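You operate a simulated robot arm through the tools that you are given. There is no shell and no other tool.

You are at the controls of a simulated two-armed robot. One attempt, no reset.

Task
The bridge meter is dead: tighten the brass knob, zero the meter, then balance the orange spool.
Fine: the black knob on the key block zeroes the meter; brass knob and black knob before the brown peg goes to ON; probe left where the meter showed 0; brown peg back at REST; no orange flag; white rocker, spool and grey pegs left alone. All other pegs, plugs, probes, cells, spools, bulbs and markers stay put.

The check looks at the end state, three seconds after you hand in, the way a careful person would. Anything else that was tipped, shoved, dropped, spilled or broken makes it a failure.

Robot
Two 6-joint arms with fingered hands on one trunk that stands fixed in place. Base frame: the origin is at the foot of the trunk, x ahead of it, y to its left, z up; the work surface is at about z = 81. Lengths are in cm, angles in degrees, forces in N, time in s.
The left shoulder is at [2, 15.7, 82.9], the right one opposite. With the tool pointing down near the work surface each hand reaches from about 34 to 84 cm from the base axis, measured 20 degrees to its own side. Payload 4.1 kg a hand.
The tool frame of a hand sits at the grasp point between the pads (the TCP): z along the fingers, y along the line on which they close. The tips reach 3.3 cm beyond it. The gripper opens to 11.2 cm; its body begins 3.9 cm behind the TCP. The gripper is a hand of 4 fingers: y runs from the thumb to the fingers, the wrist lies at [-1.6, -11.8, -20] in the tool frame.
Orientation is that of the tool frame in the base frame, as a unit quaternion [x, y, z, w]. With the fingers straight down and the wrist toward the robot, the tool's x, y and z point along [0, 1, 0], [1, 0, 0] and [0, 0, -1] of the base frame.

Tools
- The arms move only by the tool apply_moves. It takes "left_motion", "right_motion" or both (then of equal length, played together; a hand with none holds still); each is a list of rows, each a list of 2 entries, a list of its own where there are three numbers: the shift along the base's x, y, z in units of 40 mm (1.0 is 40 mm), then the turn, a rotation vector about the base's x, y, z in units of 4 degrees (1.0 is 4 degrees). In form: [[[tx, ty, tz], [wx, wy, wz]], ...]. A call has 1 to 20 rows; each row shifts and turns the commanded pose from where the row before left it. A call with a number of a shift or a turn outside -1 to 1 is refused whole. Each row takes 0.2 s and may step no farther than 5 cm and 8.6 degrees from the row before; otherwise, the whole call is refused. Where a pose cannot be reached the arm comes as near as it can. A force on the tool above 40 N (or 10 N above the force at the start of the call, whichever is more), or a blocked arm, ends the call early, and 0.2 s more pass. In this call time passes only in rows, and 0.2 s behind the last. It gives the time, the measured TCP pose, the force on the tool (base axes), the opening and the grip force at its end, in the units of the frame above (readings bear some noise), with the torque about the TCP (base axes, N m) and any sound that the robot's microphone picked up.
- Cameras (640 x 400 px; columns grow to the right, rows downward): "scene" is now at [5.48, -1.34, 146.02]; the picture's right is [-0.15, -0.99, 0.00], its down [-0.60, 0.09, -0.80] and it looks along [0.79, -0.12, -0.60] (base axes); focal length 349 px, centre (320, 200). "left" rides on the left gripper at [-6.6, -8.9, -13] in its tool frame; the picture's right is [-0.79, -0.29, 0.54], its down [0.55, -0.71, 0.44] and it looks along [0.26, 0.64, 0.72] (tool axes); focal length 247 px, centre (320, 200). "right" rides on the right gripper at [6.6, -8.9, -13] in its tool frame; the picture's right is [-0.79, 0.29, -0.54], its down [-0.55, -0.71, 0.44] and it looks along [-0.26, 0.64, 0.72] (tool axes); focal length 247 px, centre (320, 200). There is no depth. A picture from a camera that has moved, and an enlarged one, comes with that camera's place and axes in the base frame and with its lens.
- capture(camera): a new picture of that camera. No time passes.
- curl_fingers(index, middle, ring, thumb_bend, thumb_turn, hand): sets how far each is bent, from 0 (flat) to 1 (curled in); at 0.3 the hand is open as for a grip, at 0.7 the pads meet at the TCP. One left out holds its place. A second passes; each finger stops where it meets its share of the squeeze, and holds until it gets a number again. It is the only way to open and close the hand. It gives what a move gives, with no picture; readings hold the bend of each and the force on the fingers (four entries, about 0 where the hand has none), thumb and palm. thumb_turn goes from beside the hand (0) to across from the fingers (1), as for a grip.
- head_to(pan, tilt): turns the head with the scene camera to pan (to the left, within 86 degrees either way) and tilt (down, from -29 to 69), counted from straight ahead of the robot. It gives what a move gives.
- zoom(camera, box): a new picture of the part [left, top, right, bottom] of that camera's present view, enlarged. No time passes.
- job_done(): hands the job in; it is judged then, once.

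Nothing tells you positions but the pictures and the camera data. Unless the task says otherwise, let go and move clear before handing in.

The tools are called after "Emit:" by a JSON object that holds its "method" and its "body". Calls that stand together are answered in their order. apply_moves: Moves the arms, as the interface text tells. Its arguments: {"type":"object","properties":{"left_motion":{"type":"array"},"right_motion":{"type":"array"}},"required":[]} The other tools are called the same way: curl_fingers (index, middle, ring, thumb_bend, thumb_turn, hand) moves the fingers one by one; head_to (pan, tilt) turns the head that bears the scene camera; capture (camera) takes a picture; zoom (camera, box) takes an enlarged picture of a part of a camera's view; job_done () hands the job in.

At the start:

```text
t: 0.0
left_ee_pos: [45.15, 10.69, 118.55]
left_ee_rot: [0.734, 0.679, 0.0, 0.0]
left_ft_force: [0.1, -0.6, 0.1]
left_ft_torque: [0.03, 0.0, -0.01]
left_width: 11.14
left_gripper_force: 0.1
left_shape: jaw
left_bend: [0.3, 0.3, 0.3, 0.3, 0.98]
left_finger forces: [0.0, 0.0, 0.0, 0.0, 0.1, 0.1]
right_ee_pos: [45.79, -28.18, 120.94]
right_ee_rot: [0.734, 0.679, 0.0, 0.001]
right_ft_force: [-0.3, 0.7, -0.1]
right_ft_torque: [0.0, -0.02, -0.01]
right_width: 11.17
right_gripper_force: 0.0
right_shape: jaw
right_bend: [0.3, 0.3, 0.3, 0.3, 0.98]
right_finger forces: [0.1, 0.0, 0.0, 0.0, 0.0, 0.1]
head pan, tilt (commanded): [-8.6, 37.0]
```

scene: 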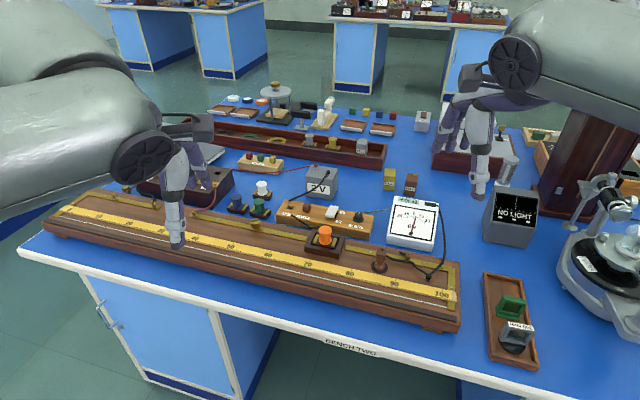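
right: 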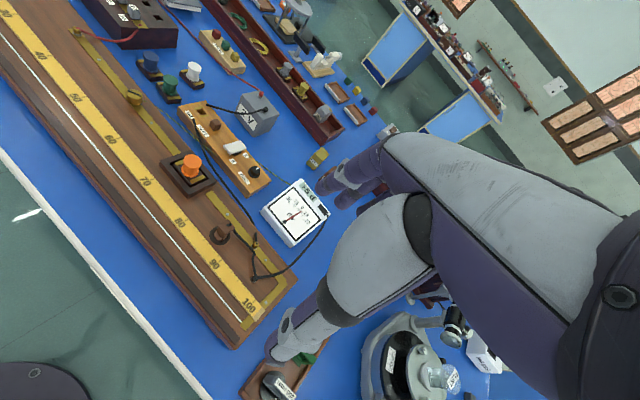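
left: 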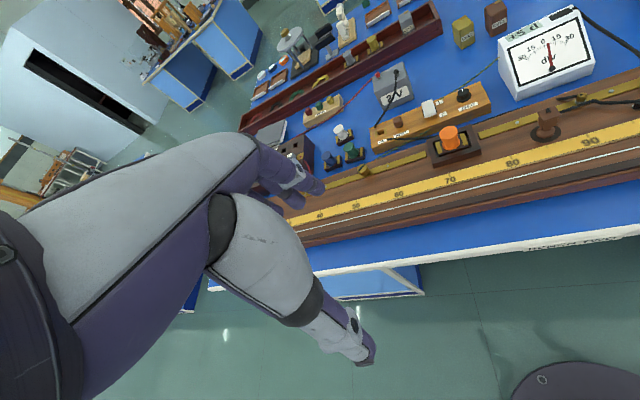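

I see a metre bridge along the near edge of the bench, a key block (wooden, with brown peg, white rocker, black knob), a meter, an orange spool in a gap of the bridge, and a brown probe near 85–90. I'll zoom in to inspect the details first.

Emit:
{"method": "zoom", "body": {"camera": "scene", "box": [260, 180, 480, 320]}}

Emit:
{"method": "zoom", "body": {"camera": "scene", "box": [40, 170, 260, 310]}}

Emit:
{"method": "zoom", "body": {"camera": "left", "box": [300, 60, 640, 220]}}

Emit:
{"method": "zoom", "body": {"camera": "right", "box": [100, 60, 360, 320]}}

Emit:
{"method": "zoom", "body": {"camera": "scene", "box": [200, 80, 440, 230]}}

Emit:
{"method": "zoom", "body": {"camera": "scene", "box": [420, 160, 640, 400]}}

```text
2.86 times, centred on (370, 250) of scene
camera zoom: at [5.48, -1.34, 146.02], right [-0.15, -0.99, 0.0], down [-0.6, 0.09, -0.8], along [0.79, -0.12, -0.6], focal length 996 px, centre (177, 57)
```

zoom: 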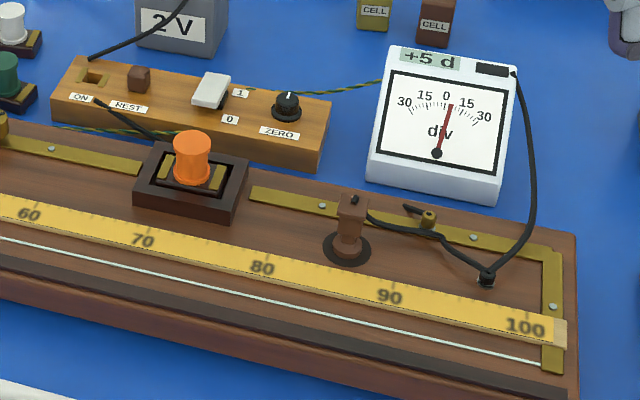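

```text
2.86 times, centred on (150, 240) of scene
camera zoom: at [5.48, -1.34, 146.02], right [-0.15, -0.99, 0.0], down [-0.6, 0.09, -0.8], along [0.79, -0.12, -0.6], focal length 996 px, centre (806, 86)
```

zoom: 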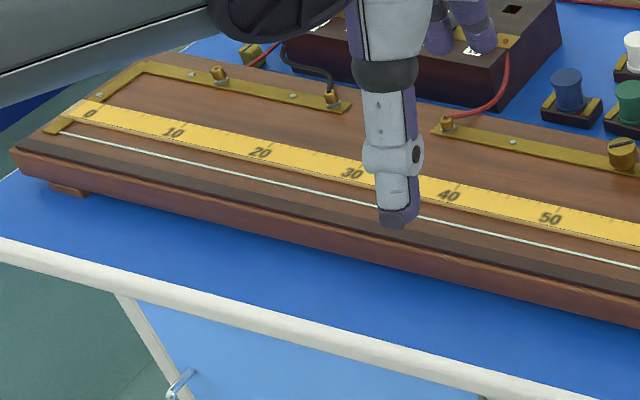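

```text
1.88 times, centred on (470, 140) of left
camera zoom: at [35.68, 4.84, 131.6], right [-0.35, -0.77, -0.54], down [-0.67, 0.61, -0.44], along [0.66, 0.21, -0.72], focal length 465 px, centre (38, 313)
```

zoom: 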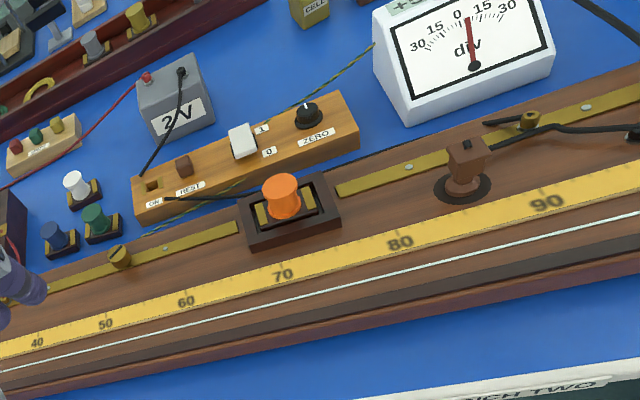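

```text
1.54 times, centred on (230, 190) of right
camera zoom: at [37.52, -20.91, 133.97], right [0.23, -0.81, 0.54], down [-0.75, -0.5, -0.44], along [0.62, -0.31, -0.72], focal length 380 px, centre (458, 215)
```

zoom: 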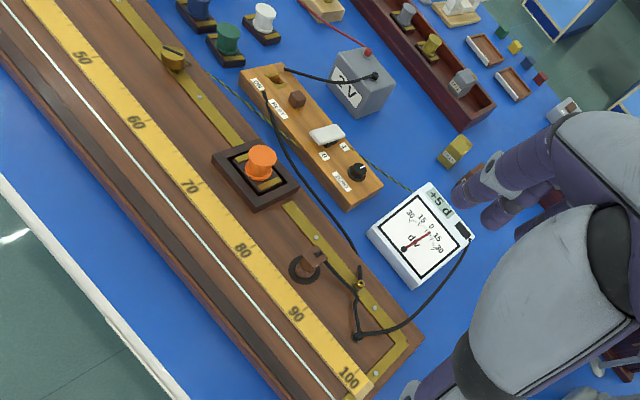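

```text
2.67 times, centred on (320, 155) of scene
camera zoom: at [5.48, -1.34, 146.02], right [-0.15, -0.99, 0.0], down [-0.6, 0.09, -0.8], along [0.79, -0.12, -0.6], focal length 930 px, centre (320, 320)
```

zoom: 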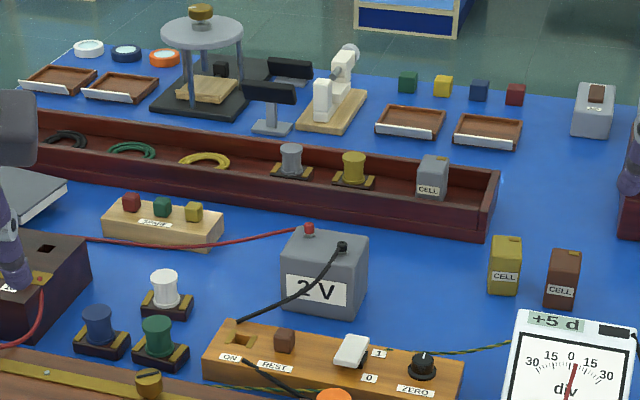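

```text
1.67 times, centred on (530, 280) of scene
camera zoom: at [5.48, -1.34, 146.02], right [-0.15, -0.99, 0.0], down [-0.6, 0.09, -0.8], along [0.79, -0.12, -0.6], focal length 581 px, centre (-30, 67)
```

zoom: 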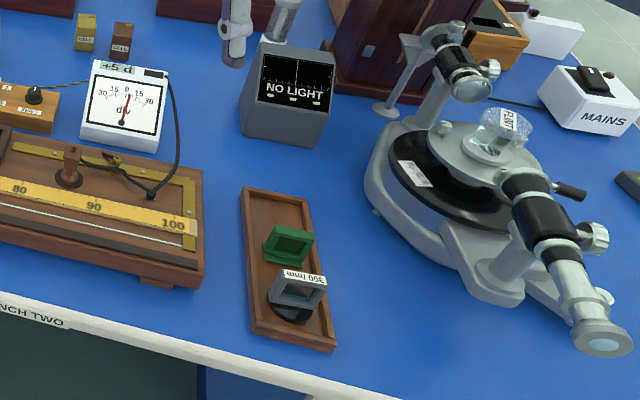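

The bridge runs from mark 0 (far left) to mark 100 (near right), one cm per mark. The key block has the peg at REST, a white rocker and the black ZERO knob, and the meter shows "+5 d". I'll look closer at each part before moving.

Emit:
{"method": "zoom", "body": {"camera": "scene", "box": [275, 195, 380, 240]}}

Emit:
{"method": "zoom", "body": {"camera": "scene", "box": [385, 190, 450, 250]}}

Emit:
{"method": "zoom", "body": {"camera": "scene", "box": [360, 235, 460, 320]}}

Emit:
{"method": "zoom", "body": {"camera": "scene", "box": [230, 205, 280, 245]}}

Emit:
{"method": "zoom", "body": {"camera": "right", "box": [190, 160, 270, 260]}}

Emit:
{"method": "zoom", "body": {"camera": "scene", "box": [100, 130, 300, 230]}}

```text
6.10 times, centred on (328, 218) of scene
camera zoom: at [5.48, -1.34, 146.02], right [-0.15, -0.99, 0.0], down [-0.6, 0.09, -0.8], along [0.79, -0.12, -0.6], focal length 2126 px, centre (274, 93)
```

zoom: 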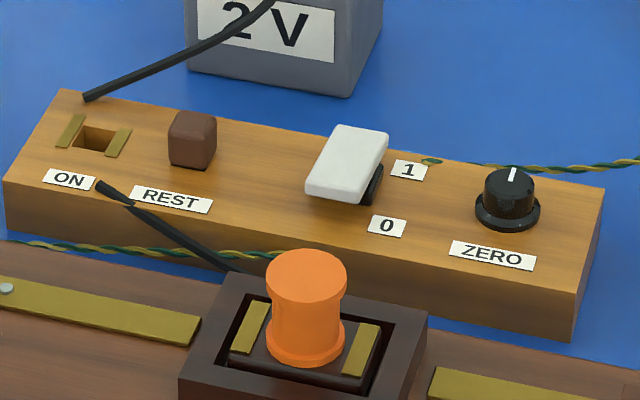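

```text
6.67 times, centred on (418, 220) of scene
camera zoom: at [5.48, -1.34, 146.02], right [-0.15, -0.99, 0.0], down [-0.6, 0.09, -0.8], along [0.79, -0.12, -0.6], focal length 2325 px, centre (-330, 67)
```

zoom: 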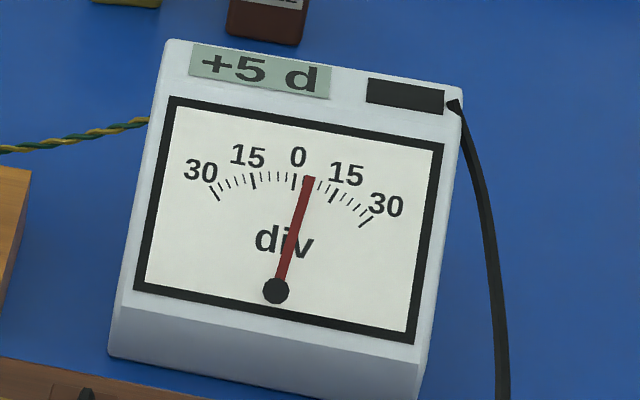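

```text
4.71 times, centred on (410, 278) of scene
camera zoom: at [5.48, -1.34, 146.02], right [-0.15, -0.99, 0.0], down [-0.6, 0.09, -0.8], along [0.79, -0.12, -0.6], focal length 1641 px, centre (-104, -165)
```

zoom: 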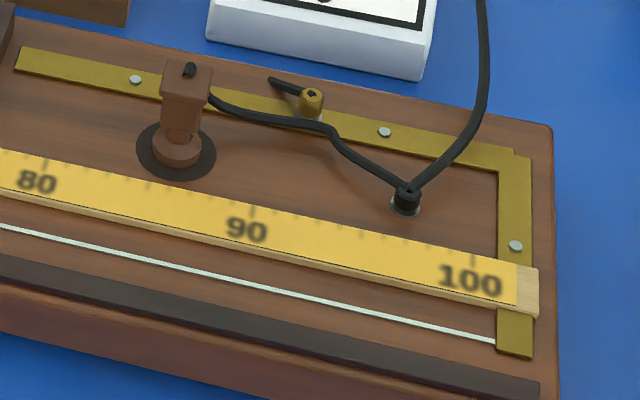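

```text
10.00 times, centred on (255, 225) of scene
camera zoom: at [5.48, -1.34, 146.02], right [-0.15, -0.99, 0.0], down [-0.6, 0.09, -0.8], along [0.79, -0.12, -0.6], focal length 3488 px, centre (970, -50)
```

zoom: 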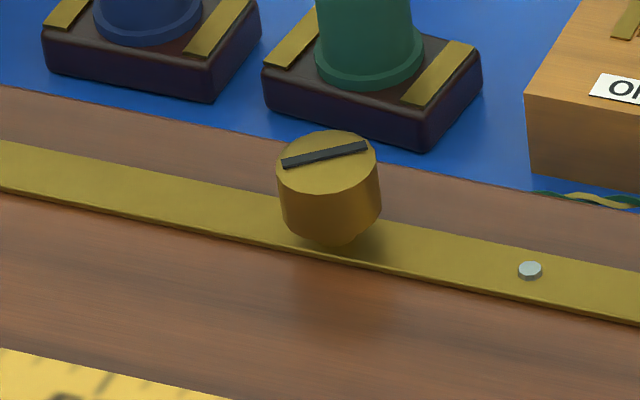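

```text
4.00 times, centred on (230, 210) of right
camera zoom: at [37.52, -20.91, 133.97], right [0.23, -0.81, 0.54], down [-0.75, -0.5, -0.44], along [0.62, -0.31, -0.72], focal length 988 px, centre (680, 160)
```

zoom: 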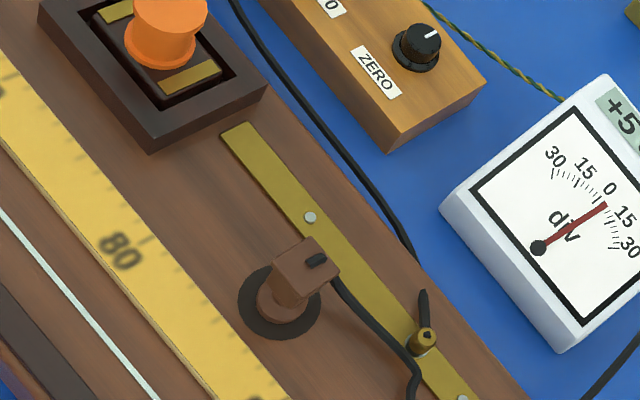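

```text
3.20 times, centred on (200, 180) of scene
camera zoom: at [5.48, -1.34, 146.02], right [-0.15, -0.99, 0.0], down [-0.6, 0.09, -0.8], along [0.79, -0.12, -0.6], focal length 1116 px, centre (704, 264)
```

zoom: 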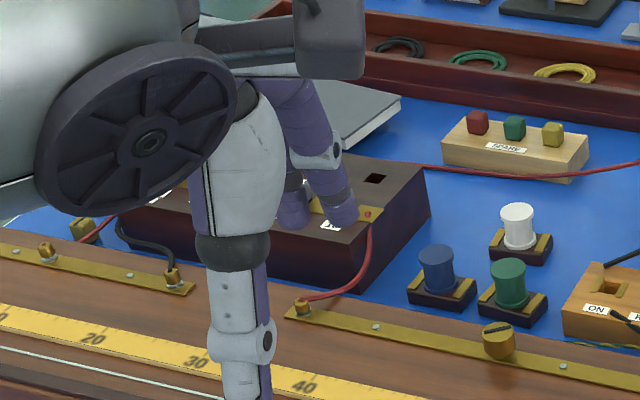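

The brass knob is the slotted one standing proud near mark 50–55, at about (76.2, 5.0, 86.5); the black ZERO knob is at about (76.4, -22.5, 84.8), and the peg at about (83.2, -9.2, 85). Before going near anything I'll test the finger shapes in free air.

Emit:
{"method": "curl_fingers", "body": {"hand": "left", "index": 0.3, "middle": 0.6, "ring": 0.3, "thumb_bend": 0.6, "thumb_turn": 1.0}}

Emit:
{"method": "curl_fingers", "body": {"hand": "right", "index": 1.0, "middle": 0.6, "ring": 1.0, "thumb_bend": 0.6, "thumb_turn": 1.0}}

Emit:
{"method": "capture", "body": {"camera": "left"}}

Emit:
{"method": "capture", "body": {"camera": "right"}}

Emit:
{"method": "capture", "body": {"camera": "scene"}}

```text
t: 1.0
left_ee_pos: [45.13, 10.7, 118.33]
left_ee_rot: [0.733, 0.68, 0.0, 0.0]
left_ft_force: [0.4, 0.5, -0.6]
left_ft_torque: [-0.02, 0.0, -0.03]
left_width: 7.16
left_gripper_force: 0.0
left_shape: fingers
left_bend: [0.3, 0.6, 0.3, 0.6, 1.0]
left_finger forces: [0.0, 0.0, 0.1, 0.1, 0.0, 0.0]
right_ee_pos: [45.87, -28.1, 120.84]
right_ee_rot: [0.733, 0.68, 0.0, 0.0]
right_ft_force: [-0.6, 0.2, 0.6]
right_ft_torque: [-0.01, 0.0, -0.02]
right_width: 11.18
right_gripper_force: 0.1
right_shape: jaw
right_bend: [0.3, 0.3, 0.3, 0.3, 0.98]
right_finger forces: [0.1, 0.0, 0.0, 0.0, 0.0, 0.0]
head pan, tilt (commanded): [-8.6, 37.0]
```

```text
t: 2.0
left_ee_pos: [45.11, 10.7, 118.5]
left_ee_rot: [0.734, 0.679, 0.0, 0.0]
left_ft_force: [-0.7, -0.3, 0.0]
left_ft_torque: [0.02, -0.01, 0.03]
left_width: 7.19
left_gripper_force: 0.1
left_shape: fingers
left_bend: [0.3, 0.6, 0.3, 0.6, 1.0]
left_finger forces: [0.2, 0.0, 0.0, 0.0, 0.1, 0.0]
right_ee_pos: [45.68, -28.0, 120.96]
right_ee_rot: [0.734, 0.679, 0.0, 0.0]
right_ft_force: [0.2, -0.1, 1.4]
right_ft_torque: [0.02, 0.01, -0.01]
right_width: 3.12
right_gripper_force: 0.0
right_shape: fingers
right_bend: [0.96, 0.6, 1.0, 0.58, 1.0]
right_finger forces: [0.0, 0.0, 0.0, 0.0, 0.0, 0.0]
head pan, tilt (commanded): [-8.6, 37.0]
```

```text
taken
camera left: at [35.68, 4.84, 131.6], right [-0.35, -0.77, -0.54], down [-0.67, 0.61, -0.44], along [0.66, 0.21, -0.72], focal length 247 px, centre (320, 200)
```

left: 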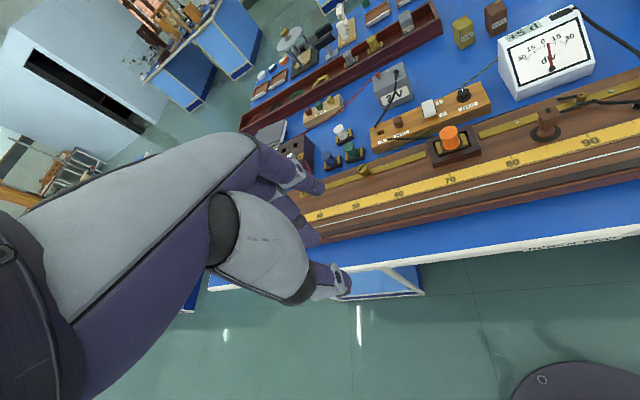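

```text
taken
camera right: at [37.52, -20.91, 133.97], right [0.23, -0.81, 0.54], down [-0.75, -0.5, -0.44], along [0.62, -0.31, -0.72], focal length 247 px, centre (320, 200)
```

right: 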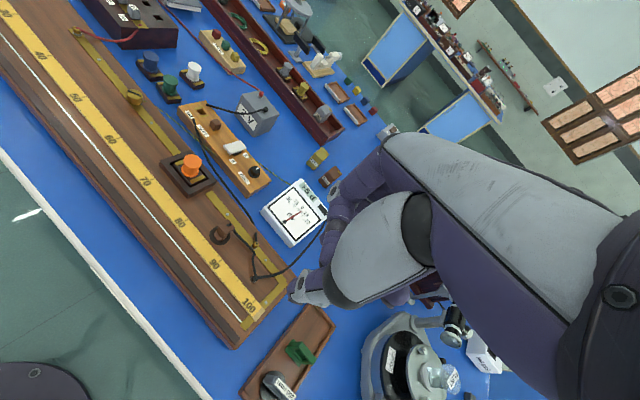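

```text
taken
camera scene: at [5.48, -1.34, 146.02], right [-0.15, -0.99, 0.0], down [-0.6, 0.09, -0.8], along [0.79, -0.12, -0.6], focal length 349 px, centre (320, 200)
```

scene: 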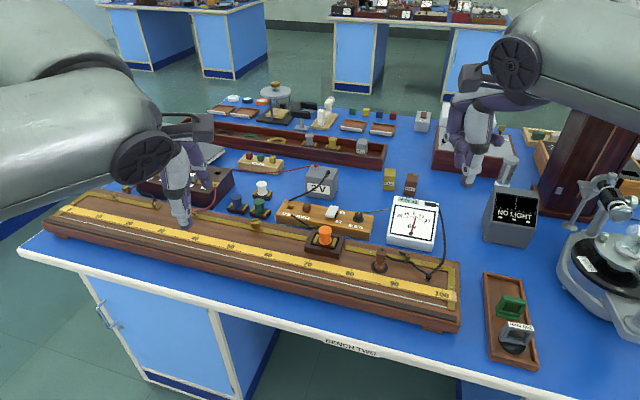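

The hands respond finger by finger. I'll zoom on both hands to learn where the tips lie relative to the TCP.

Emit:
{"method": "zoom", "body": {"camera": "scene", "box": [420, 60, 540, 200]}}

Emit:
{"method": "zoom", "body": {"camera": "scene", "box": [130, 110, 240, 240]}}

Emit:
{"method": "zoom", "body": {"camera": "left", "box": [200, 120, 400, 320]}}

Emit:
{"method": "zoom", "body": {"camera": "right", "box": [240, 120, 440, 320]}}

```text
2.86 times, centred on (480, 130) of scene
camera zoom: at [5.48, -1.34, 146.02], right [-0.15, -0.99, 0.0], down [-0.6, 0.09, -0.8], along [0.79, -0.12, -0.6], focal length 996 px, centre (-137, 400)
```

zoom: 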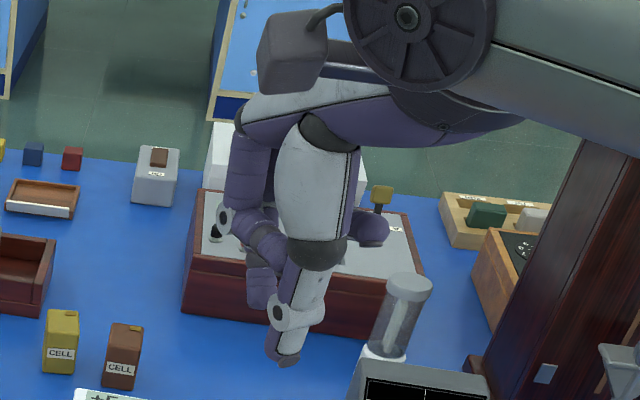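

```text
3.08 times, centred on (185, 175) of scene
camera zoom: at [5.48, -1.34, 146.02], right [-0.15, -0.99, 0.0], down [-0.6, 0.09, -0.8], along [0.79, -0.12, -0.6], focal length 1073 px, centre (735, 277)
```

zoom: 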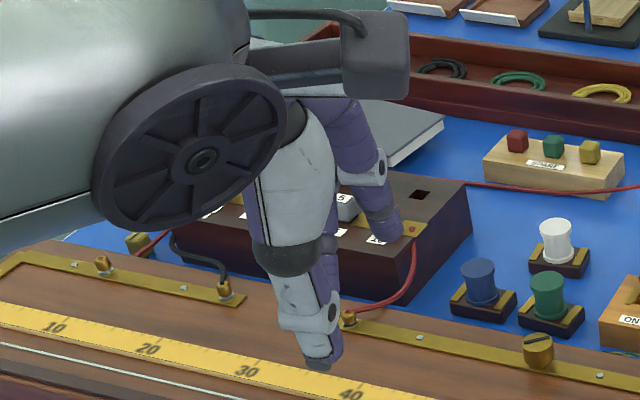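

```text
2.00 times, centred on (300, 220) of left
camera zoom: at [35.68, 4.84, 131.6], right [-0.35, -0.77, -0.54], down [-0.67, 0.61, -0.44], along [0.66, 0.21, -0.72], focal length 494 px, centre (360, 160)
```

zoom: 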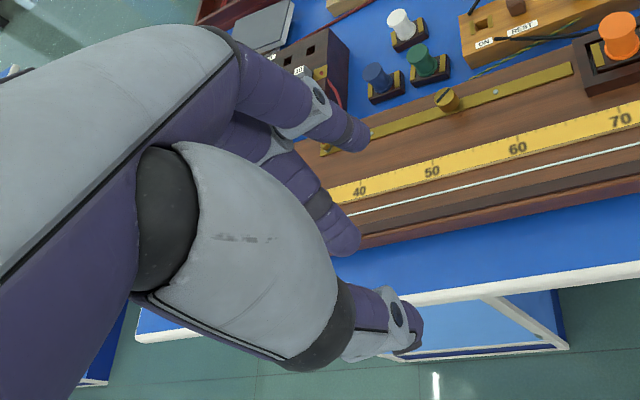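

```text
2.00 times, centred on (340, 220) of right
camera zoom: at [37.52, -20.91, 133.97], right [0.23, -0.81, 0.54], down [-0.75, -0.5, -0.44], along [0.62, -0.31, -0.72], focal length 494 px, centre (280, 160)
```

zoom: 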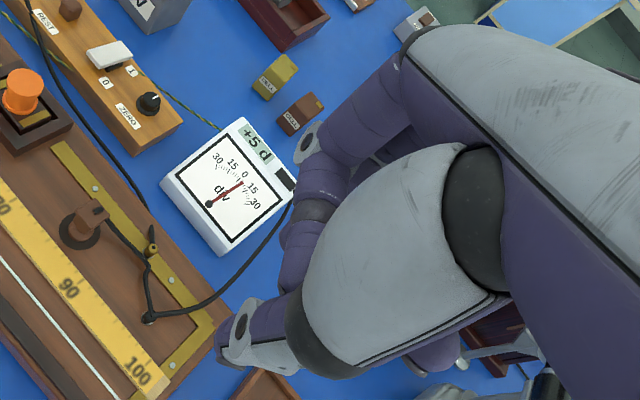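

The thumb opposes the fingers near the TCP, so I'll use middle finger + thumb as the gripping pair with index and ring half open. Next I take the left hand to hover over the brass knob at about (76.2, 5, 98).

Emit:
{"method": "curl_fingers", "body": {"hand": "left", "index": 0.45, "middle": 0.45, "ring": 0.45, "thumb_bend": 0.45, "thumb_turn": 1.0}}

Emit:
{"method": "apply_moves", "body": {"left_motion": [[[0.7775, -0.144, -0.5], [0, 0, 0]], [[0.7775, -0.144, -0.5], [0, 0, 0]], [[0.7775, -0.144, -0.5], [0, 0, 0]], [[0.7775, -0.144, -0.5], [0, 0, 0]], [[0.7775, -0.144, -0.5], [0, 0, 0]], [[0.7775, -0.144, -0.5], [0, 0, 0]], [[0.7775, -0.144, -0.5], [0, 0, 0]], [[0.7775, -0.144, -0.5], [0, 0, 0]], [[0.7775, -0.144, -0.5], [0, 0, 0]], [[0.7775, -0.144, -0.5], [0, 0, 0]]]}}

Emit:
{"method": "capture", "body": {"camera": "left"}}

Emit:
{"method": "capture", "body": {"camera": "scene"}}

Emit:
{"method": "capture", "body": {"camera": "right"}}

```text
t: 3.0
left_ee_pos: [45.08, 10.81, 118.5]
left_ee_rot: [0.734, 0.679, 0.001, 0.0]
left_ft_force: [-0.2, -0.2, 0.5]
left_ft_torque: [0.0, -0.03, 0.0]
left_width: 7.14
left_gripper_force: 0.1
left_shape: fingers
left_bend: [0.45, 0.45, 0.45, 0.45, 0.99]
left_finger forces: [0.0, 0.0, 0.0, 0.0, 0.0, 0.0]
right_ee_pos: [45.76, -28.14, 121.07]
right_ee_rot: [0.734, 0.679, 0.0, 0.0]
right_ft_force: [0.6, 0.1, -1.1]
right_ft_torque: [-0.01, 0.04, 0.05]
right_width: 3.82
right_gripper_force: 0.2
right_shape: fingers
right_bend: [0.99, 0.6, 1.0, 0.59, 1.0]
right_finger forces: [0.0, 0.0, 0.0, 0.0, 0.0, 0.1]
head pan, tilt (commanded): [-8.6, 37.0]
```

```text
t: 5.2
left_ee_pos: [75.55, 5.12, 98.09]
left_ee_rot: [0.734, 0.679, -0.001, -0.001]
left_ft_force: [0.8, -0.5, -1.0]
left_ft_torque: [-0.02, 0.04, 0.02]
left_width: 7.17
left_gripper_force: 0.1
left_shape: fingers
left_bend: [0.45, 0.45, 0.45, 0.45, 0.99]
left_finger forces: [0.0, 0.0, 0.0, 0.2, 0.0, 0.0]
left hand out of reach, approached as far as the arm can: row 10
right_ee_pos: [45.74, -28.16, 120.97]
right_ee_rot: [0.734, 0.679, -0.001, 0.0]
right_ft_force: [0.0, 0.1, -0.3]
right_ft_torque: [0.0, 0.01, -0.02]
right_width: 3.94
right_gripper_force: 0.1
right_shape: fingers
right_bend: [1.0, 0.6, 1.0, 0.59, 1.0]
right_finger forces: [0.1, 0.1, 0.1, 0.0, 0.0, 0.0]
head pan, tilt (commanded): [-8.6, 37.0]
```

```text
taken
camera left: at [66.11, -0.79, 111.29], right [-0.35, -0.77, -0.54], down [-0.67, 0.61, -0.43], along [0.66, 0.21, -0.72], focal length 247 px, centre (320, 200)
```

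left: 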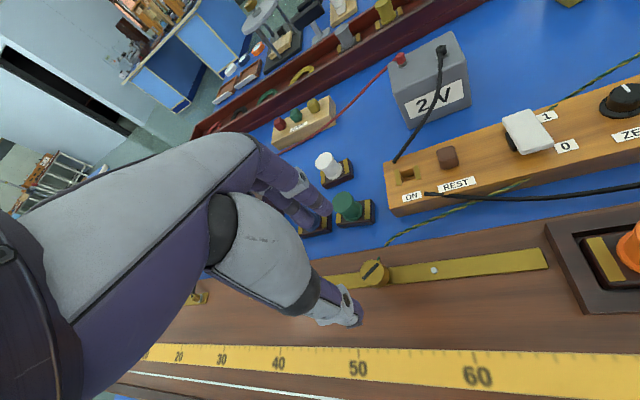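

```text
taken
camera scene: at [5.49, -1.35, 146.02], right [-0.15, -0.99, 0.0], down [-0.6, 0.09, -0.8], along [0.79, -0.12, -0.6], focal length 349 px, centre (320, 200)
```

scene: 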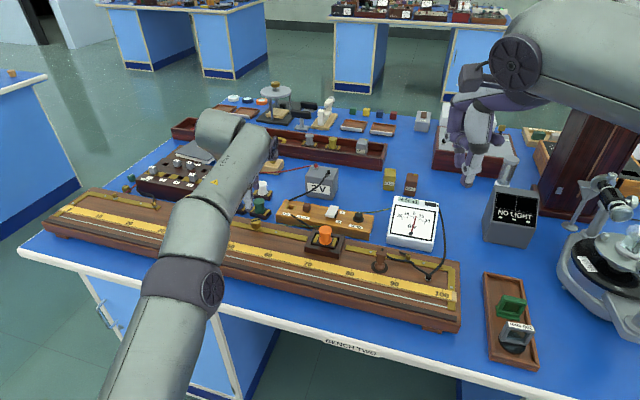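

```text
taken
camera right: at [37.51, -20.92, 133.99], right [0.23, -0.81, 0.54], down [-0.75, -0.5, -0.44], along [0.62, -0.31, -0.72], focal length 247 px, centre (320, 200)
```

right: 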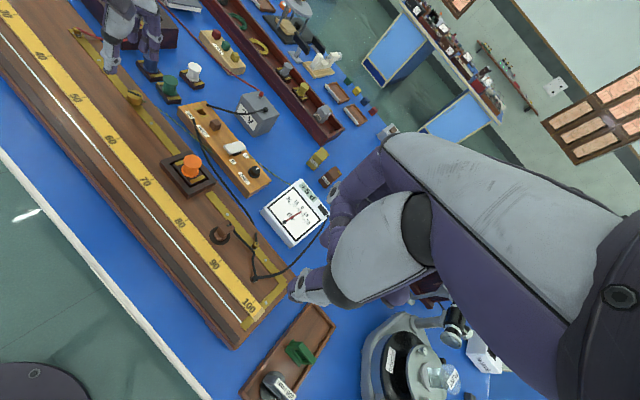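

The hand is hovering nearly over the brass knob, at the edge of reach for this height (lower down it reaches farther). I'll zoom the left camera to refine the knob position.

Emit:
{"method": "zoom", "body": {"camera": "left", "box": [270, 200, 430, 360]}}

Emit:
{"method": "zoom", "body": {"camera": "scene", "box": [180, 100, 320, 240]}}

Emit:
{"method": "zoom", "body": {"camera": "right", "box": [70, 0, 210, 140]}}

```text
2.50 times, centred on (350, 280) of left
camera zoom: at [66.11, -0.79, 111.29], right [-0.35, -0.77, -0.54], down [-0.67, 0.61, -0.43], along [0.66, 0.21, -0.72], focal length 617 px, centre (245, 0)
```

zoom: 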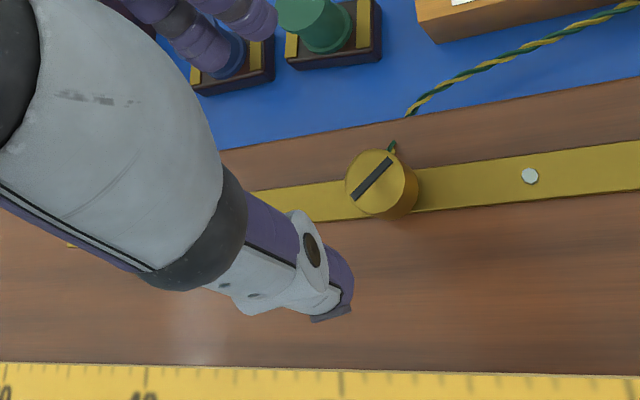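

```text
2.86 times, centred on (250, 170) of scene
camera zoom: at [5.49, -1.35, 146.02], right [-0.15, -0.99, 0.0], down [-0.6, 0.09, -0.8], along [0.79, -0.12, -0.6], focal length 996 px, centre (520, 286)
```

zoom: 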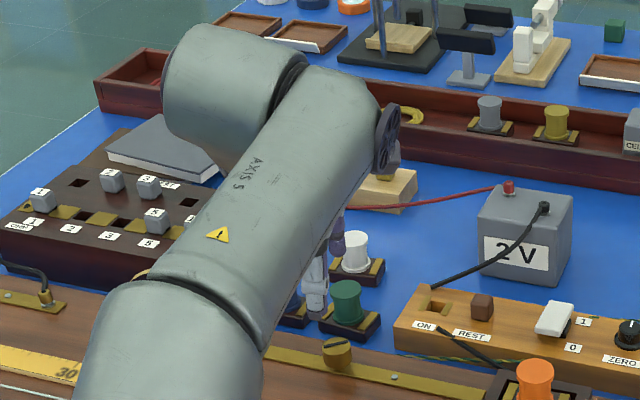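

```text
2.86 times, centred on (140, 70) of right
camera zoom: at [37.51, -20.92, 133.99], right [0.23, -0.81, 0.54], down [-0.75, -0.5, -0.44], along [0.62, -0.31, -0.72], focal length 706 px, centre (834, 571)
```

zoom: 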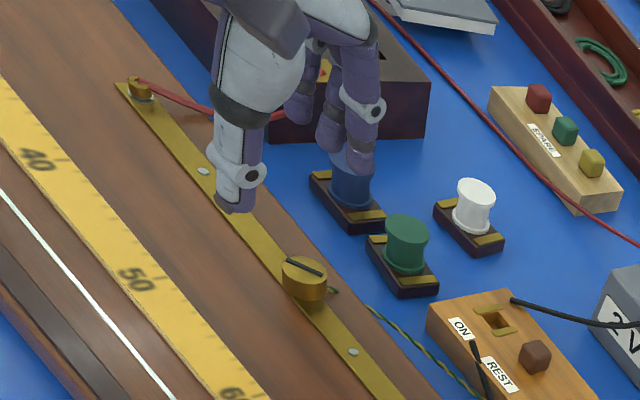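

The brass knob top centre comes out at (75.85, 4.8, 87.5) from both cameras, about 2.6 cm across. I'll lower the left hand with fingers straddling it and check on the way.

Emit:
{"method": "apply_moves", "body": {"left_motion": [[[0.0, -0.04, -0.5], [0, 0, 0]], [[0.0, -0.04, -0.5], [0, 0, 0]], [[0, 0, -0.5], [0, 0, 0]]]}}

Emit:
{"method": "zoom", "body": {"camera": "left", "box": [240, 140, 440, 340]}}

Emit:
{"method": "zoom", "body": {"camera": "right", "box": [70, 0, 210, 140]}}

```text
t: 6.0
left_ee_pos: [75.52, 4.55, 92.25]
left_ee_rot: [0.734, 0.68, 0.0, 0.0]
left_ft_force: [-0.1, -0.5, 0.8]
left_ft_torque: [0.03, 0.01, -0.01]
left_width: 7.15
left_gripper_force: 0.1
left_shape: fingers
left_bend: [0.45, 0.45, 0.45, 0.45, 0.99]
left_finger forces: [0.0, 0.1, 0.1, 0.1, 0.1, 0.0]
right_ee_pos: [45.76, -28.18, 120.98]
right_ee_rot: [0.734, 0.679, 0.0, 0.0]
right_ft_force: [0.5, 0.7, 0.5]
right_ft_torque: [0.02, -0.01, -0.02]
right_width: 3.92
right_gripper_force: 0.1
right_shape: fingers
right_bend: [1.0, 0.6, 1.0, 0.59, 1.0]
right_finger forces: [0.0, 0.0, 0.0, 0.0, 0.1, 0.0]
head pan, tilt (commanded): [-8.6, 37.0]
```

```text
2.00 times, centred on (340, 240) of left
camera zoom: at [66.1, -1.37, 105.32], right [-0.35, -0.77, -0.54], down [-0.67, 0.61, -0.44], along [0.66, 0.21, -0.72], focal length 494 px, centre (280, 120)
```

zoom: 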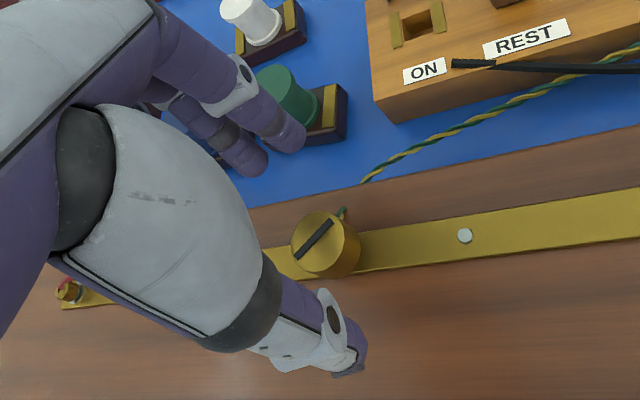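

```text
2.86 times, centred on (140, 70) of right
camera zoom: at [37.51, -20.91, 133.97], right [0.23, -0.81, 0.54], down [-0.75, -0.5, -0.44], along [0.62, -0.31, -0.72], focal length 706 px, centre (834, 571)
```

zoom: 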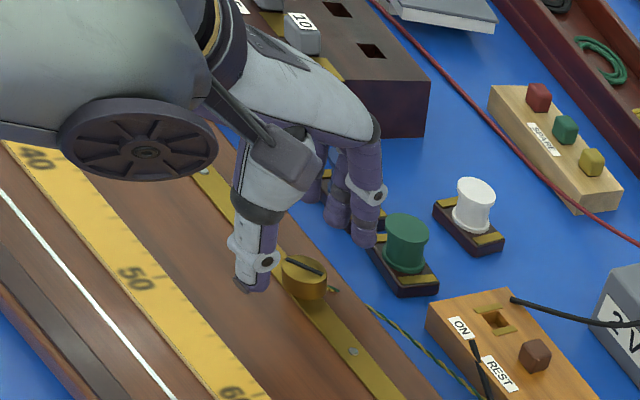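

The straddle is symmetric about the TCP and clear of the spools. I'll centre by a few mm and lower so the tips are beside the knob body.

Emit:
{"method": "apply_moves", "body": {"left_motion": [[[0.06, 0.04, -0.4], [0, 0, 0]], [[0.02, 0.02, -0.3], [0, 0, 0]]]}}

Emit:
{"method": "zoom", "body": {"camera": "left", "box": [240, 140, 440, 340]}}

Emit:
{"method": "zoom", "body": {"camera": "right", "box": [90, 40, 190, 140]}}

```text
t: 6.6
left_ee_pos: [75.71, 4.86, 89.36]
left_ee_rot: [0.733, 0.68, -0.001, 0.0]
left_ft_force: [-0.7, -0.3, -0.2]
left_ft_torque: [-0.02, 0.01, -0.02]
left_width: 7.14
left_gripper_force: 0.2
left_shape: fingers
left_bend: [0.45, 0.45, 0.45, 0.45, 0.99]
left_finger forces: [0.1, 0.0, 0.0, 0.1, 0.0, 0.0]
right_ee_pos: [45.74, -28.08, 120.9]
right_ee_rot: [0.734, 0.68, 0.0, 0.001]
right_ft_force: [-0.2, -0.2, -0.1]
right_ft_torque: [0.02, 0.01, 0.01]
right_width: 3.96
right_gripper_force: 0.1
right_shape: fingers
right_bend: [1.0, 0.6, 1.0, 0.59, 1.0]
right_finger forces: [0.1, 0.0, 0.1, 0.0, 0.0, 0.0]
head pan, tilt (commanded): [-8.6, 37.0]
```

```text
2.00 times, centred on (340, 240) of left
camera zoom: at [66.35, -1.04, 102.51], right [-0.35, -0.77, -0.54], down [-0.67, 0.61, -0.43], along [0.66, 0.21, -0.72], focal length 494 px, centre (280, 120)
```

zoom: 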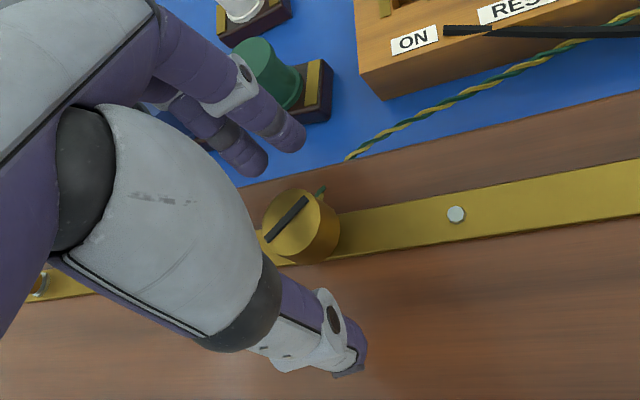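

```text
4.00 times, centred on (140, 90) of right
camera zoom: at [37.51, -20.92, 133.97], right [0.23, -0.81, 0.54], down [-0.75, -0.5, -0.44], along [0.62, -0.31, -0.72], focal length 988 px, centre (1040, 640)
```

zoom: 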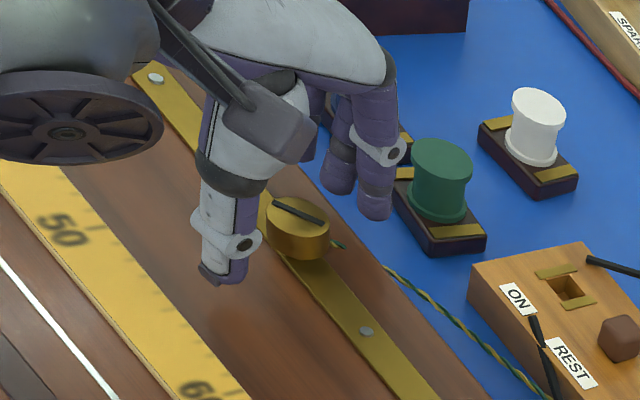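

The tips are at about z = 86 on both sides of the knob. I'll go down 3 mm more and close middle finger and thumb on it.

Emit:
{"method": "apply_moves", "body": {"left_motion": [[[0.03, 0, -0.08], [0, 0, 0]]]}}

Emit:
{"method": "curl_fingers", "body": {"hand": "left", "middle": 0.7, "thumb_bend": 0.7}}

Emit:
{"method": "zoom", "body": {"camera": "left", "box": [240, 140, 440, 340]}}

Emit:
{"method": "zoom", "body": {"camera": "right", "box": [90, 40, 190, 140]}}

```text
t: 7.0
left_ee_pos: [75.95, 4.86, 89.01]
left_ee_rot: [0.734, 0.679, -0.001, 0.0]
left_ft_force: [-0.5, -0.8, -0.2]
left_ft_torque: [0.04, 0.0, 0.02]
left_width: 7.12
left_gripper_force: 0.1
left_shape: fingers
left_bend: [0.45, 0.45, 0.45, 0.45, 0.99]
left_finger forces: [0.0, 0.1, 0.1, 0.0, 0.0, 0.0]
right_ee_pos: [45.75, -27.99, 120.94]
right_ee_rot: [0.734, 0.679, 0.0, -0.001]
right_ft_force: [-0.3, 0.1, 0.3]
right_ft_torque: [0.01, -0.03, 0.03]
right_width: 3.94
right_gripper_force: 0.0
right_shape: fingers
right_bend: [1.0, 0.6, 1.0, 0.59, 1.0]
right_finger forces: [0.1, 0.0, 0.0, 0.1, 0.0, 0.1]
head pan, tilt (commanded): [-8.6, 37.0]
```

```text
t: 8.0
left_ee_pos: [75.85, 4.95, 89.02]
left_ee_rot: [0.734, 0.679, 0.001, -0.001]
left_ft_force: [-1.9, 2.6, 0.3]
left_ft_torque: [0.07, 0.03, 0.01]
left_width: 4.66
left_gripper_force: 5.5
left_shape: fingers
left_bend: [0.45, 0.66, 0.45, 0.64, 1.0]
left_finger forces: [0.0, 5.3, 0.0, 0.1, 6.4, 0.0]
right_ee_pos: [45.78, -28.25, 120.95]
right_ee_rot: [0.734, 0.679, 0.0, 0.0]
right_ft_force: [-0.3, 0.4, 0.3]
right_ft_torque: [0.01, -0.02, 0.0]
right_width: 4.0
right_gripper_force: 0.0
right_shape: fingers
right_bend: [1.0, 0.6, 1.0, 0.59, 1.0]
right_finger forces: [0.1, 0.0, 0.0, 0.1, 0.1, 0.0]
head pan, tilt (commanded): [-8.6, 37.0]
```

```text
2.00 times, centred on (340, 240) of left
camera zoom: at [66.46, -1.01, 102.21], right [-0.35, -0.77, -0.54], down [-0.67, 0.61, -0.44], along [0.66, 0.21, -0.72], focal length 494 px, centre (280, 120)
```

zoom: 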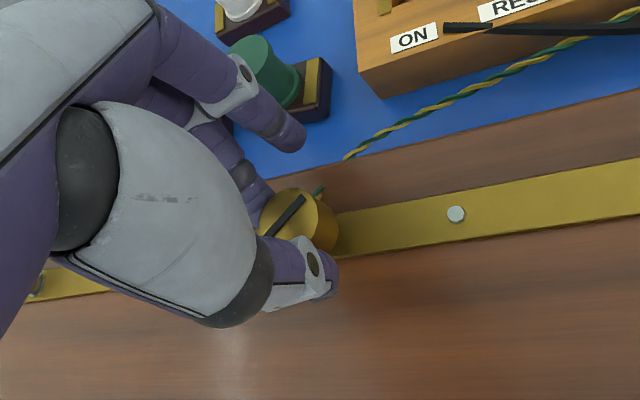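

```text
4.00 times, centred on (140, 90) of right
camera zoom: at [37.51, -20.91, 133.97], right [0.23, -0.81, 0.54], down [-0.75, -0.5, -0.44], along [0.62, -0.31, -0.72], focal length 988 px, centre (1040, 640)
```

zoom: 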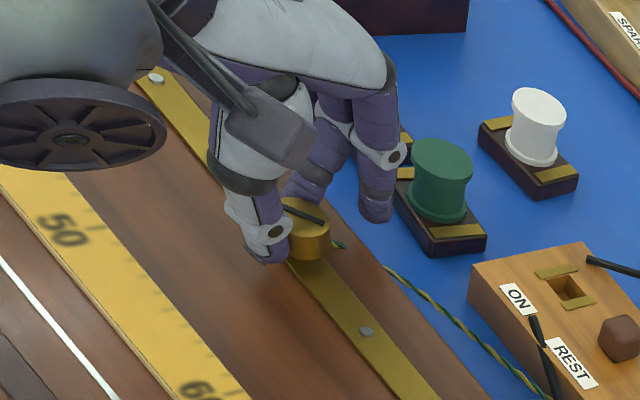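

Middle finger and thumb press the knob with about 5–6 N each. Now I turn clockwise 24° and watch torque and sound.

Emit:
{"method": "apply_moves", "body": {"left_motion": [[[0, 0, 0], [0, 0, -1]], [[0, 0, 0], [0, 0, -1]], [[0, 0, 0], [0, 0, -1]], [[0, 0, 0], [0, 0, -1]], [[0, 0, 0], [0, 0, -1]], [[0, 0, 0], [0, 0, -1]]]}}

Emit:
{"method": "zoom", "body": {"camera": "left", "box": [240, 140, 440, 340]}}

Emit:
{"method": "zoom", "body": {"camera": "right", "box": [90, 40, 190, 140]}}

```text
t: 9.4
left_ee_pos: [75.92, 4.98, 89.08]
left_ee_rot: [0.86, 0.511, 0.0, 0.001]
left_ft_force: [2.5, 3.7, 0.0]
left_ft_torque: [0.09, -0.13, 0.03]
left_width: 4.62
left_gripper_force: 6.4
left_shape: fingers
left_bend: [0.45, 0.66, 0.45, 0.65, 1.0]
left_finger forces: [0.0, 7.6, 0.0, 0.0, 5.6, 0.0]
right_ee_pos: [45.87, -28.0, 120.95]
right_ee_rot: [0.734, 0.679, 0.0, 0.0]
right_ft_force: [0.2, 0.6, 0.8]
right_ft_torque: [-0.02, -0.02, 0.03]
right_width: 4.01
right_gripper_force: 0.0
right_shape: fingers
right_bend: [1.0, 0.6, 1.0, 0.59, 1.0]
right_finger forces: [0.0, 0.0, 0.0, 0.0, 0.1, 0.0]
head pan, tilt (commanded): [-8.6, 37.0]
```

```text
2.00 times, centred on (340, 240) of left
camera zoom: at [64.82, 3.37, 102.19], right [-0.63, -0.56, -0.54], down [-0.36, 0.82, -0.44], along [0.69, -0.08, -0.72], focal length 494 px, centre (280, 120)
```

zoom: 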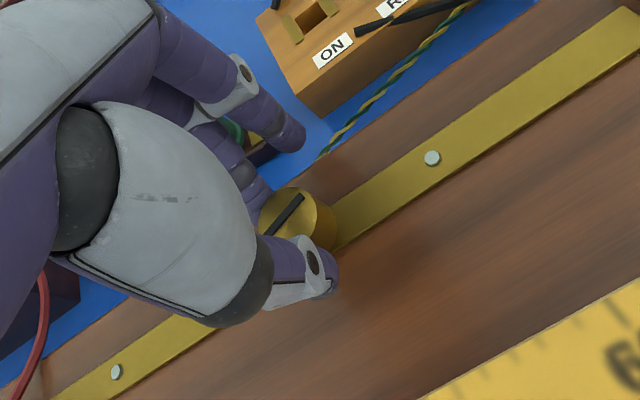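

```text
4.00 times, centred on (140, 90) of right
camera zoom: at [37.52, -20.9, 133.97], right [0.23, -0.81, 0.54], down [-0.75, -0.5, -0.44], along [0.62, -0.31, -0.72], focal length 988 px, centre (1040, 640)
```

zoom: 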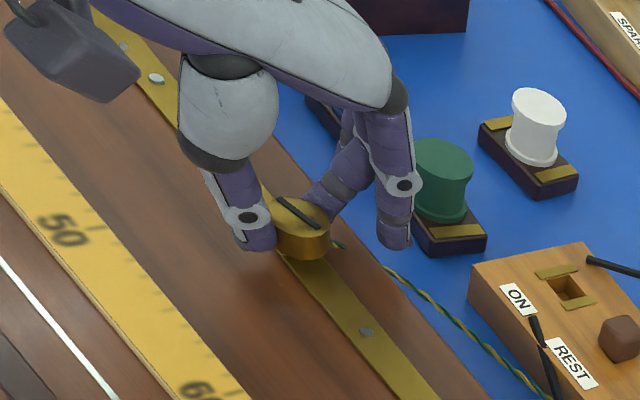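

The slot turned with the fingers, so the grip holds. I continue clockwise another 28° while the reach allows.

Emit:
{"method": "apply_moves", "body": {"left_motion": [[[0, 0, 0], [0, 0, -1]], [[0, 0, 0], [0, 0, -1]], [[0, 0, 0], [0, 0, -1]], [[0, 0, 0], [0, 0, -1]], [[0, 0, 0], [0, 0, -1]], [[0, 0, 0], [0, 0, -1]]]}}

Emit:
{"method": "zoom", "body": {"camera": "left", "box": [240, 140, 440, 340]}}

Emit:
{"method": "zoom", "body": {"camera": "right", "box": [90, 40, 190, 140]}}

```text
t: 10.8
left_ee_pos: [72.86, 5.41, 88.55]
left_ee_rot: [0.947, 0.322, 0.003, 0.002]
left_ft_force: [13.8, -15.5, 15.8]
left_ft_torque: [-0.8, -0.98, -0.17]
left_width: 3.76
left_gripper_force: 12.4
left_shape: fingers
left_bend: [0.45, 0.54, 0.45, 0.7, 1.0]
left_finger forces: [0.0, 24.9, 0.0, 0.1, 0.1, 0.1]
left hand out of reach, approached as far as the arm can: row 2, 3, 4, 5, 6
right_ee_pos: [45.75, -28.24, 121.06]
right_ee_rot: [0.734, 0.68, 0.0, 0.0]
right_ft_force: [-0.6, -0.3, -1.2]
right_ft_torque: [0.0, -0.03, 0.04]
right_width: 4.03
right_gripper_force: 0.0
right_shape: fingers
right_bend: [1.0, 0.6, 1.0, 0.59, 1.0]
right_finger forces: [0.0, 0.0, 0.1, 0.0, 0.0, 0.0]
head pan, tilt (commanded): [-8.6, 37.0]
```

```text
2.00 times, centred on (340, 240) of left
camera zoom: at [62.01, 8.41, 101.6], right [-0.8, -0.26, -0.54], down [0.01, 0.9, -0.44], along [0.6, -0.35, -0.72], focal length 494 px, centre (280, 120)
```

zoom: 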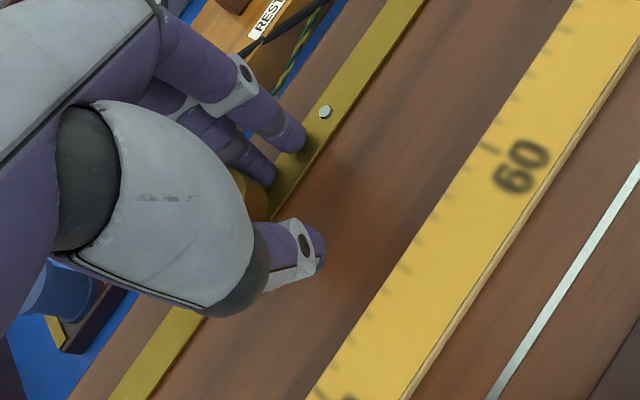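

```text
4.00 times, centred on (140, 90) of right
camera zoom: at [37.51, -20.98, 133.96], right [0.22, -0.81, 0.54], down [-0.75, -0.5, -0.44], along [0.62, -0.31, -0.72], focal length 988 px, centre (1040, 640)
```

zoom: 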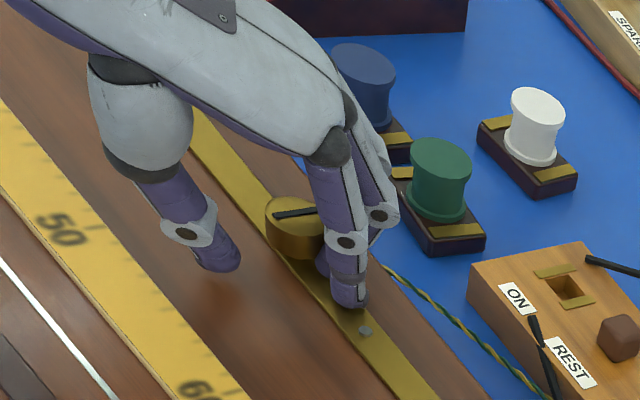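

The arm hit its reach limit and the hand pulled back, with the middle finger pressing on the knob from behind. I'll open the fingers right away and lift clear.

Emit:
{"method": "curl_fingers", "body": {"hand": "left", "middle": 0.4, "thumb_bend": 0.45}}

Emit:
{"method": "apply_moves", "body": {"left_motion": [[[0, 0, 0.5], [0, 0, 0]], [[0, 0, 0.5], [0, 0, 0]]]}}

Emit:
{"method": "zoom", "body": {"camera": "right", "box": [90, 40, 190, 140]}}

Emit:
{"method": "capture", "body": {"camera": "left"}}

Emit:
{"method": "zoom", "body": {"camera": "scene", "box": [385, 190, 450, 250]}}

```text
t: 11.8
left_ee_pos: [72.68, 5.44, 88.38]
left_ee_rot: [0.947, 0.322, 0.0, -0.001]
left_ft_force: [6.6, -4.3, -0.2]
left_ft_torque: [-0.12, -0.22, -0.15]
left_width: 5.92
left_gripper_force: 3.2
left_shape: fingers
left_bend: [0.45, 0.4, 0.45, 0.52, 1.0]
left_finger forces: [0.1, 0.0, 0.1, 0.1, 7.2, 0.1]
right_ee_pos: [45.84, -28.06, 120.97]
right_ee_rot: [0.734, 0.679, 0.0, 0.0]
right_ft_force: [-0.1, 0.3, -0.1]
right_ft_torque: [0.02, -0.03, 0.01]
right_width: 4.06
right_gripper_force: 0.0
right_shape: fingers
right_bend: [1.0, 0.6, 1.0, 0.59, 1.0]
right_finger forces: [0.0, 0.1, 0.0, 0.0, 0.0, 0.1]
head pan, tilt (commanded): [-8.6, 37.0]
```

```text
t: 12.4
left_ee_pos: [72.07, 5.64, 92.1]
left_ee_rot: [0.947, 0.322, -0.001, 0.0]
left_ft_force: [0.2, 0.2, -0.7]
left_ft_torque: [0.0, 0.0, -0.02]
left_width: 7.11
left_gripper_force: 0.1
left_shape: fingers
left_bend: [0.45, 0.4, 0.45, 0.45, 0.99]
left_finger forces: [0.0, 0.1, 0.0, 0.0, 0.0, 0.0]
left hand out of reach, approached as far as the arm can: row 2
right_ee_pos: [45.91, -28.15, 120.94]
right_ee_rot: [0.734, 0.679, 0.0, 0.0]
right_ft_force: [-0.1, -0.3, 0.6]
right_ft_torque: [-0.01, 0.02, 0.05]
right_width: 4.05
right_gripper_force: 0.0
right_shape: fingers
right_bend: [1.0, 0.6, 1.0, 0.59, 1.0]
right_finger forces: [0.0, 0.0, 0.0, 0.0, 0.0, 0.1]
head pan, tilt (commanded): [-8.6, 37.0]
```

```text
4.00 times, centred on (140, 90) of right
camera zoom: at [37.55, -20.92, 133.96], right [0.23, -0.81, 0.54], down [-0.75, -0.5, -0.44], along [0.62, -0.31, -0.72], focal length 988 px, centre (1040, 640)
```

zoom: 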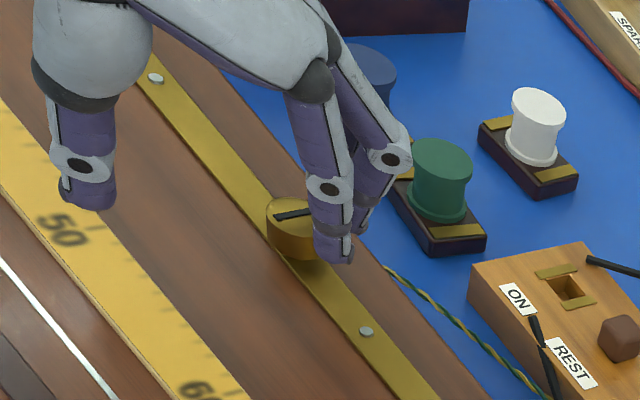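

```text
taken
camera left: at [61.36, 8.78, 105.2], right [-0.8, -0.26, -0.54], down [0.0, 0.9, -0.43], along [0.6, -0.35, -0.72], focal length 247 px, centre (320, 200)
```

left: 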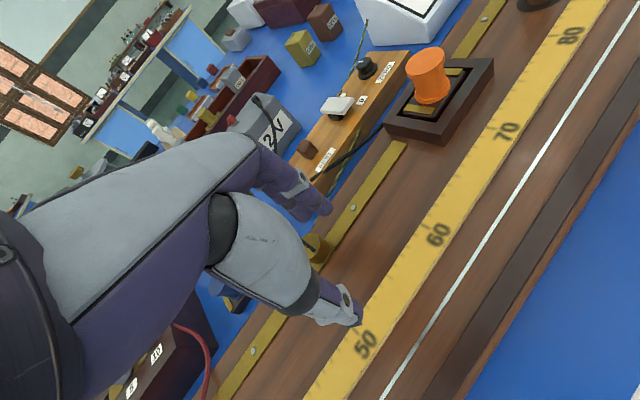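

```text
6.67 times, centred on (418, 220) of scene
camera zoom: at [5.51, -1.34, 146.02], right [-0.15, -0.99, 0.0], down [-0.6, 0.09, -0.8], along [0.79, -0.12, -0.6], focal length 2325 px, centre (-330, 67)
```

zoom: 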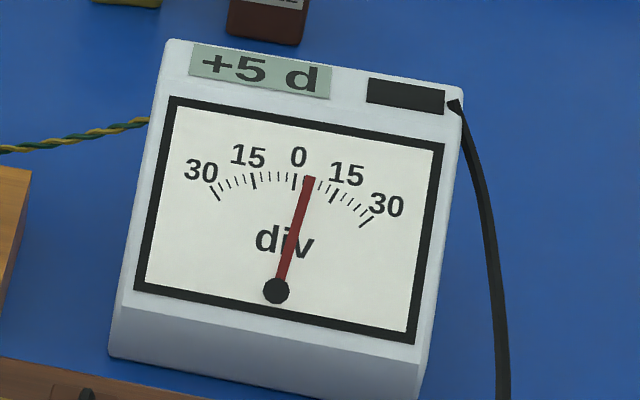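

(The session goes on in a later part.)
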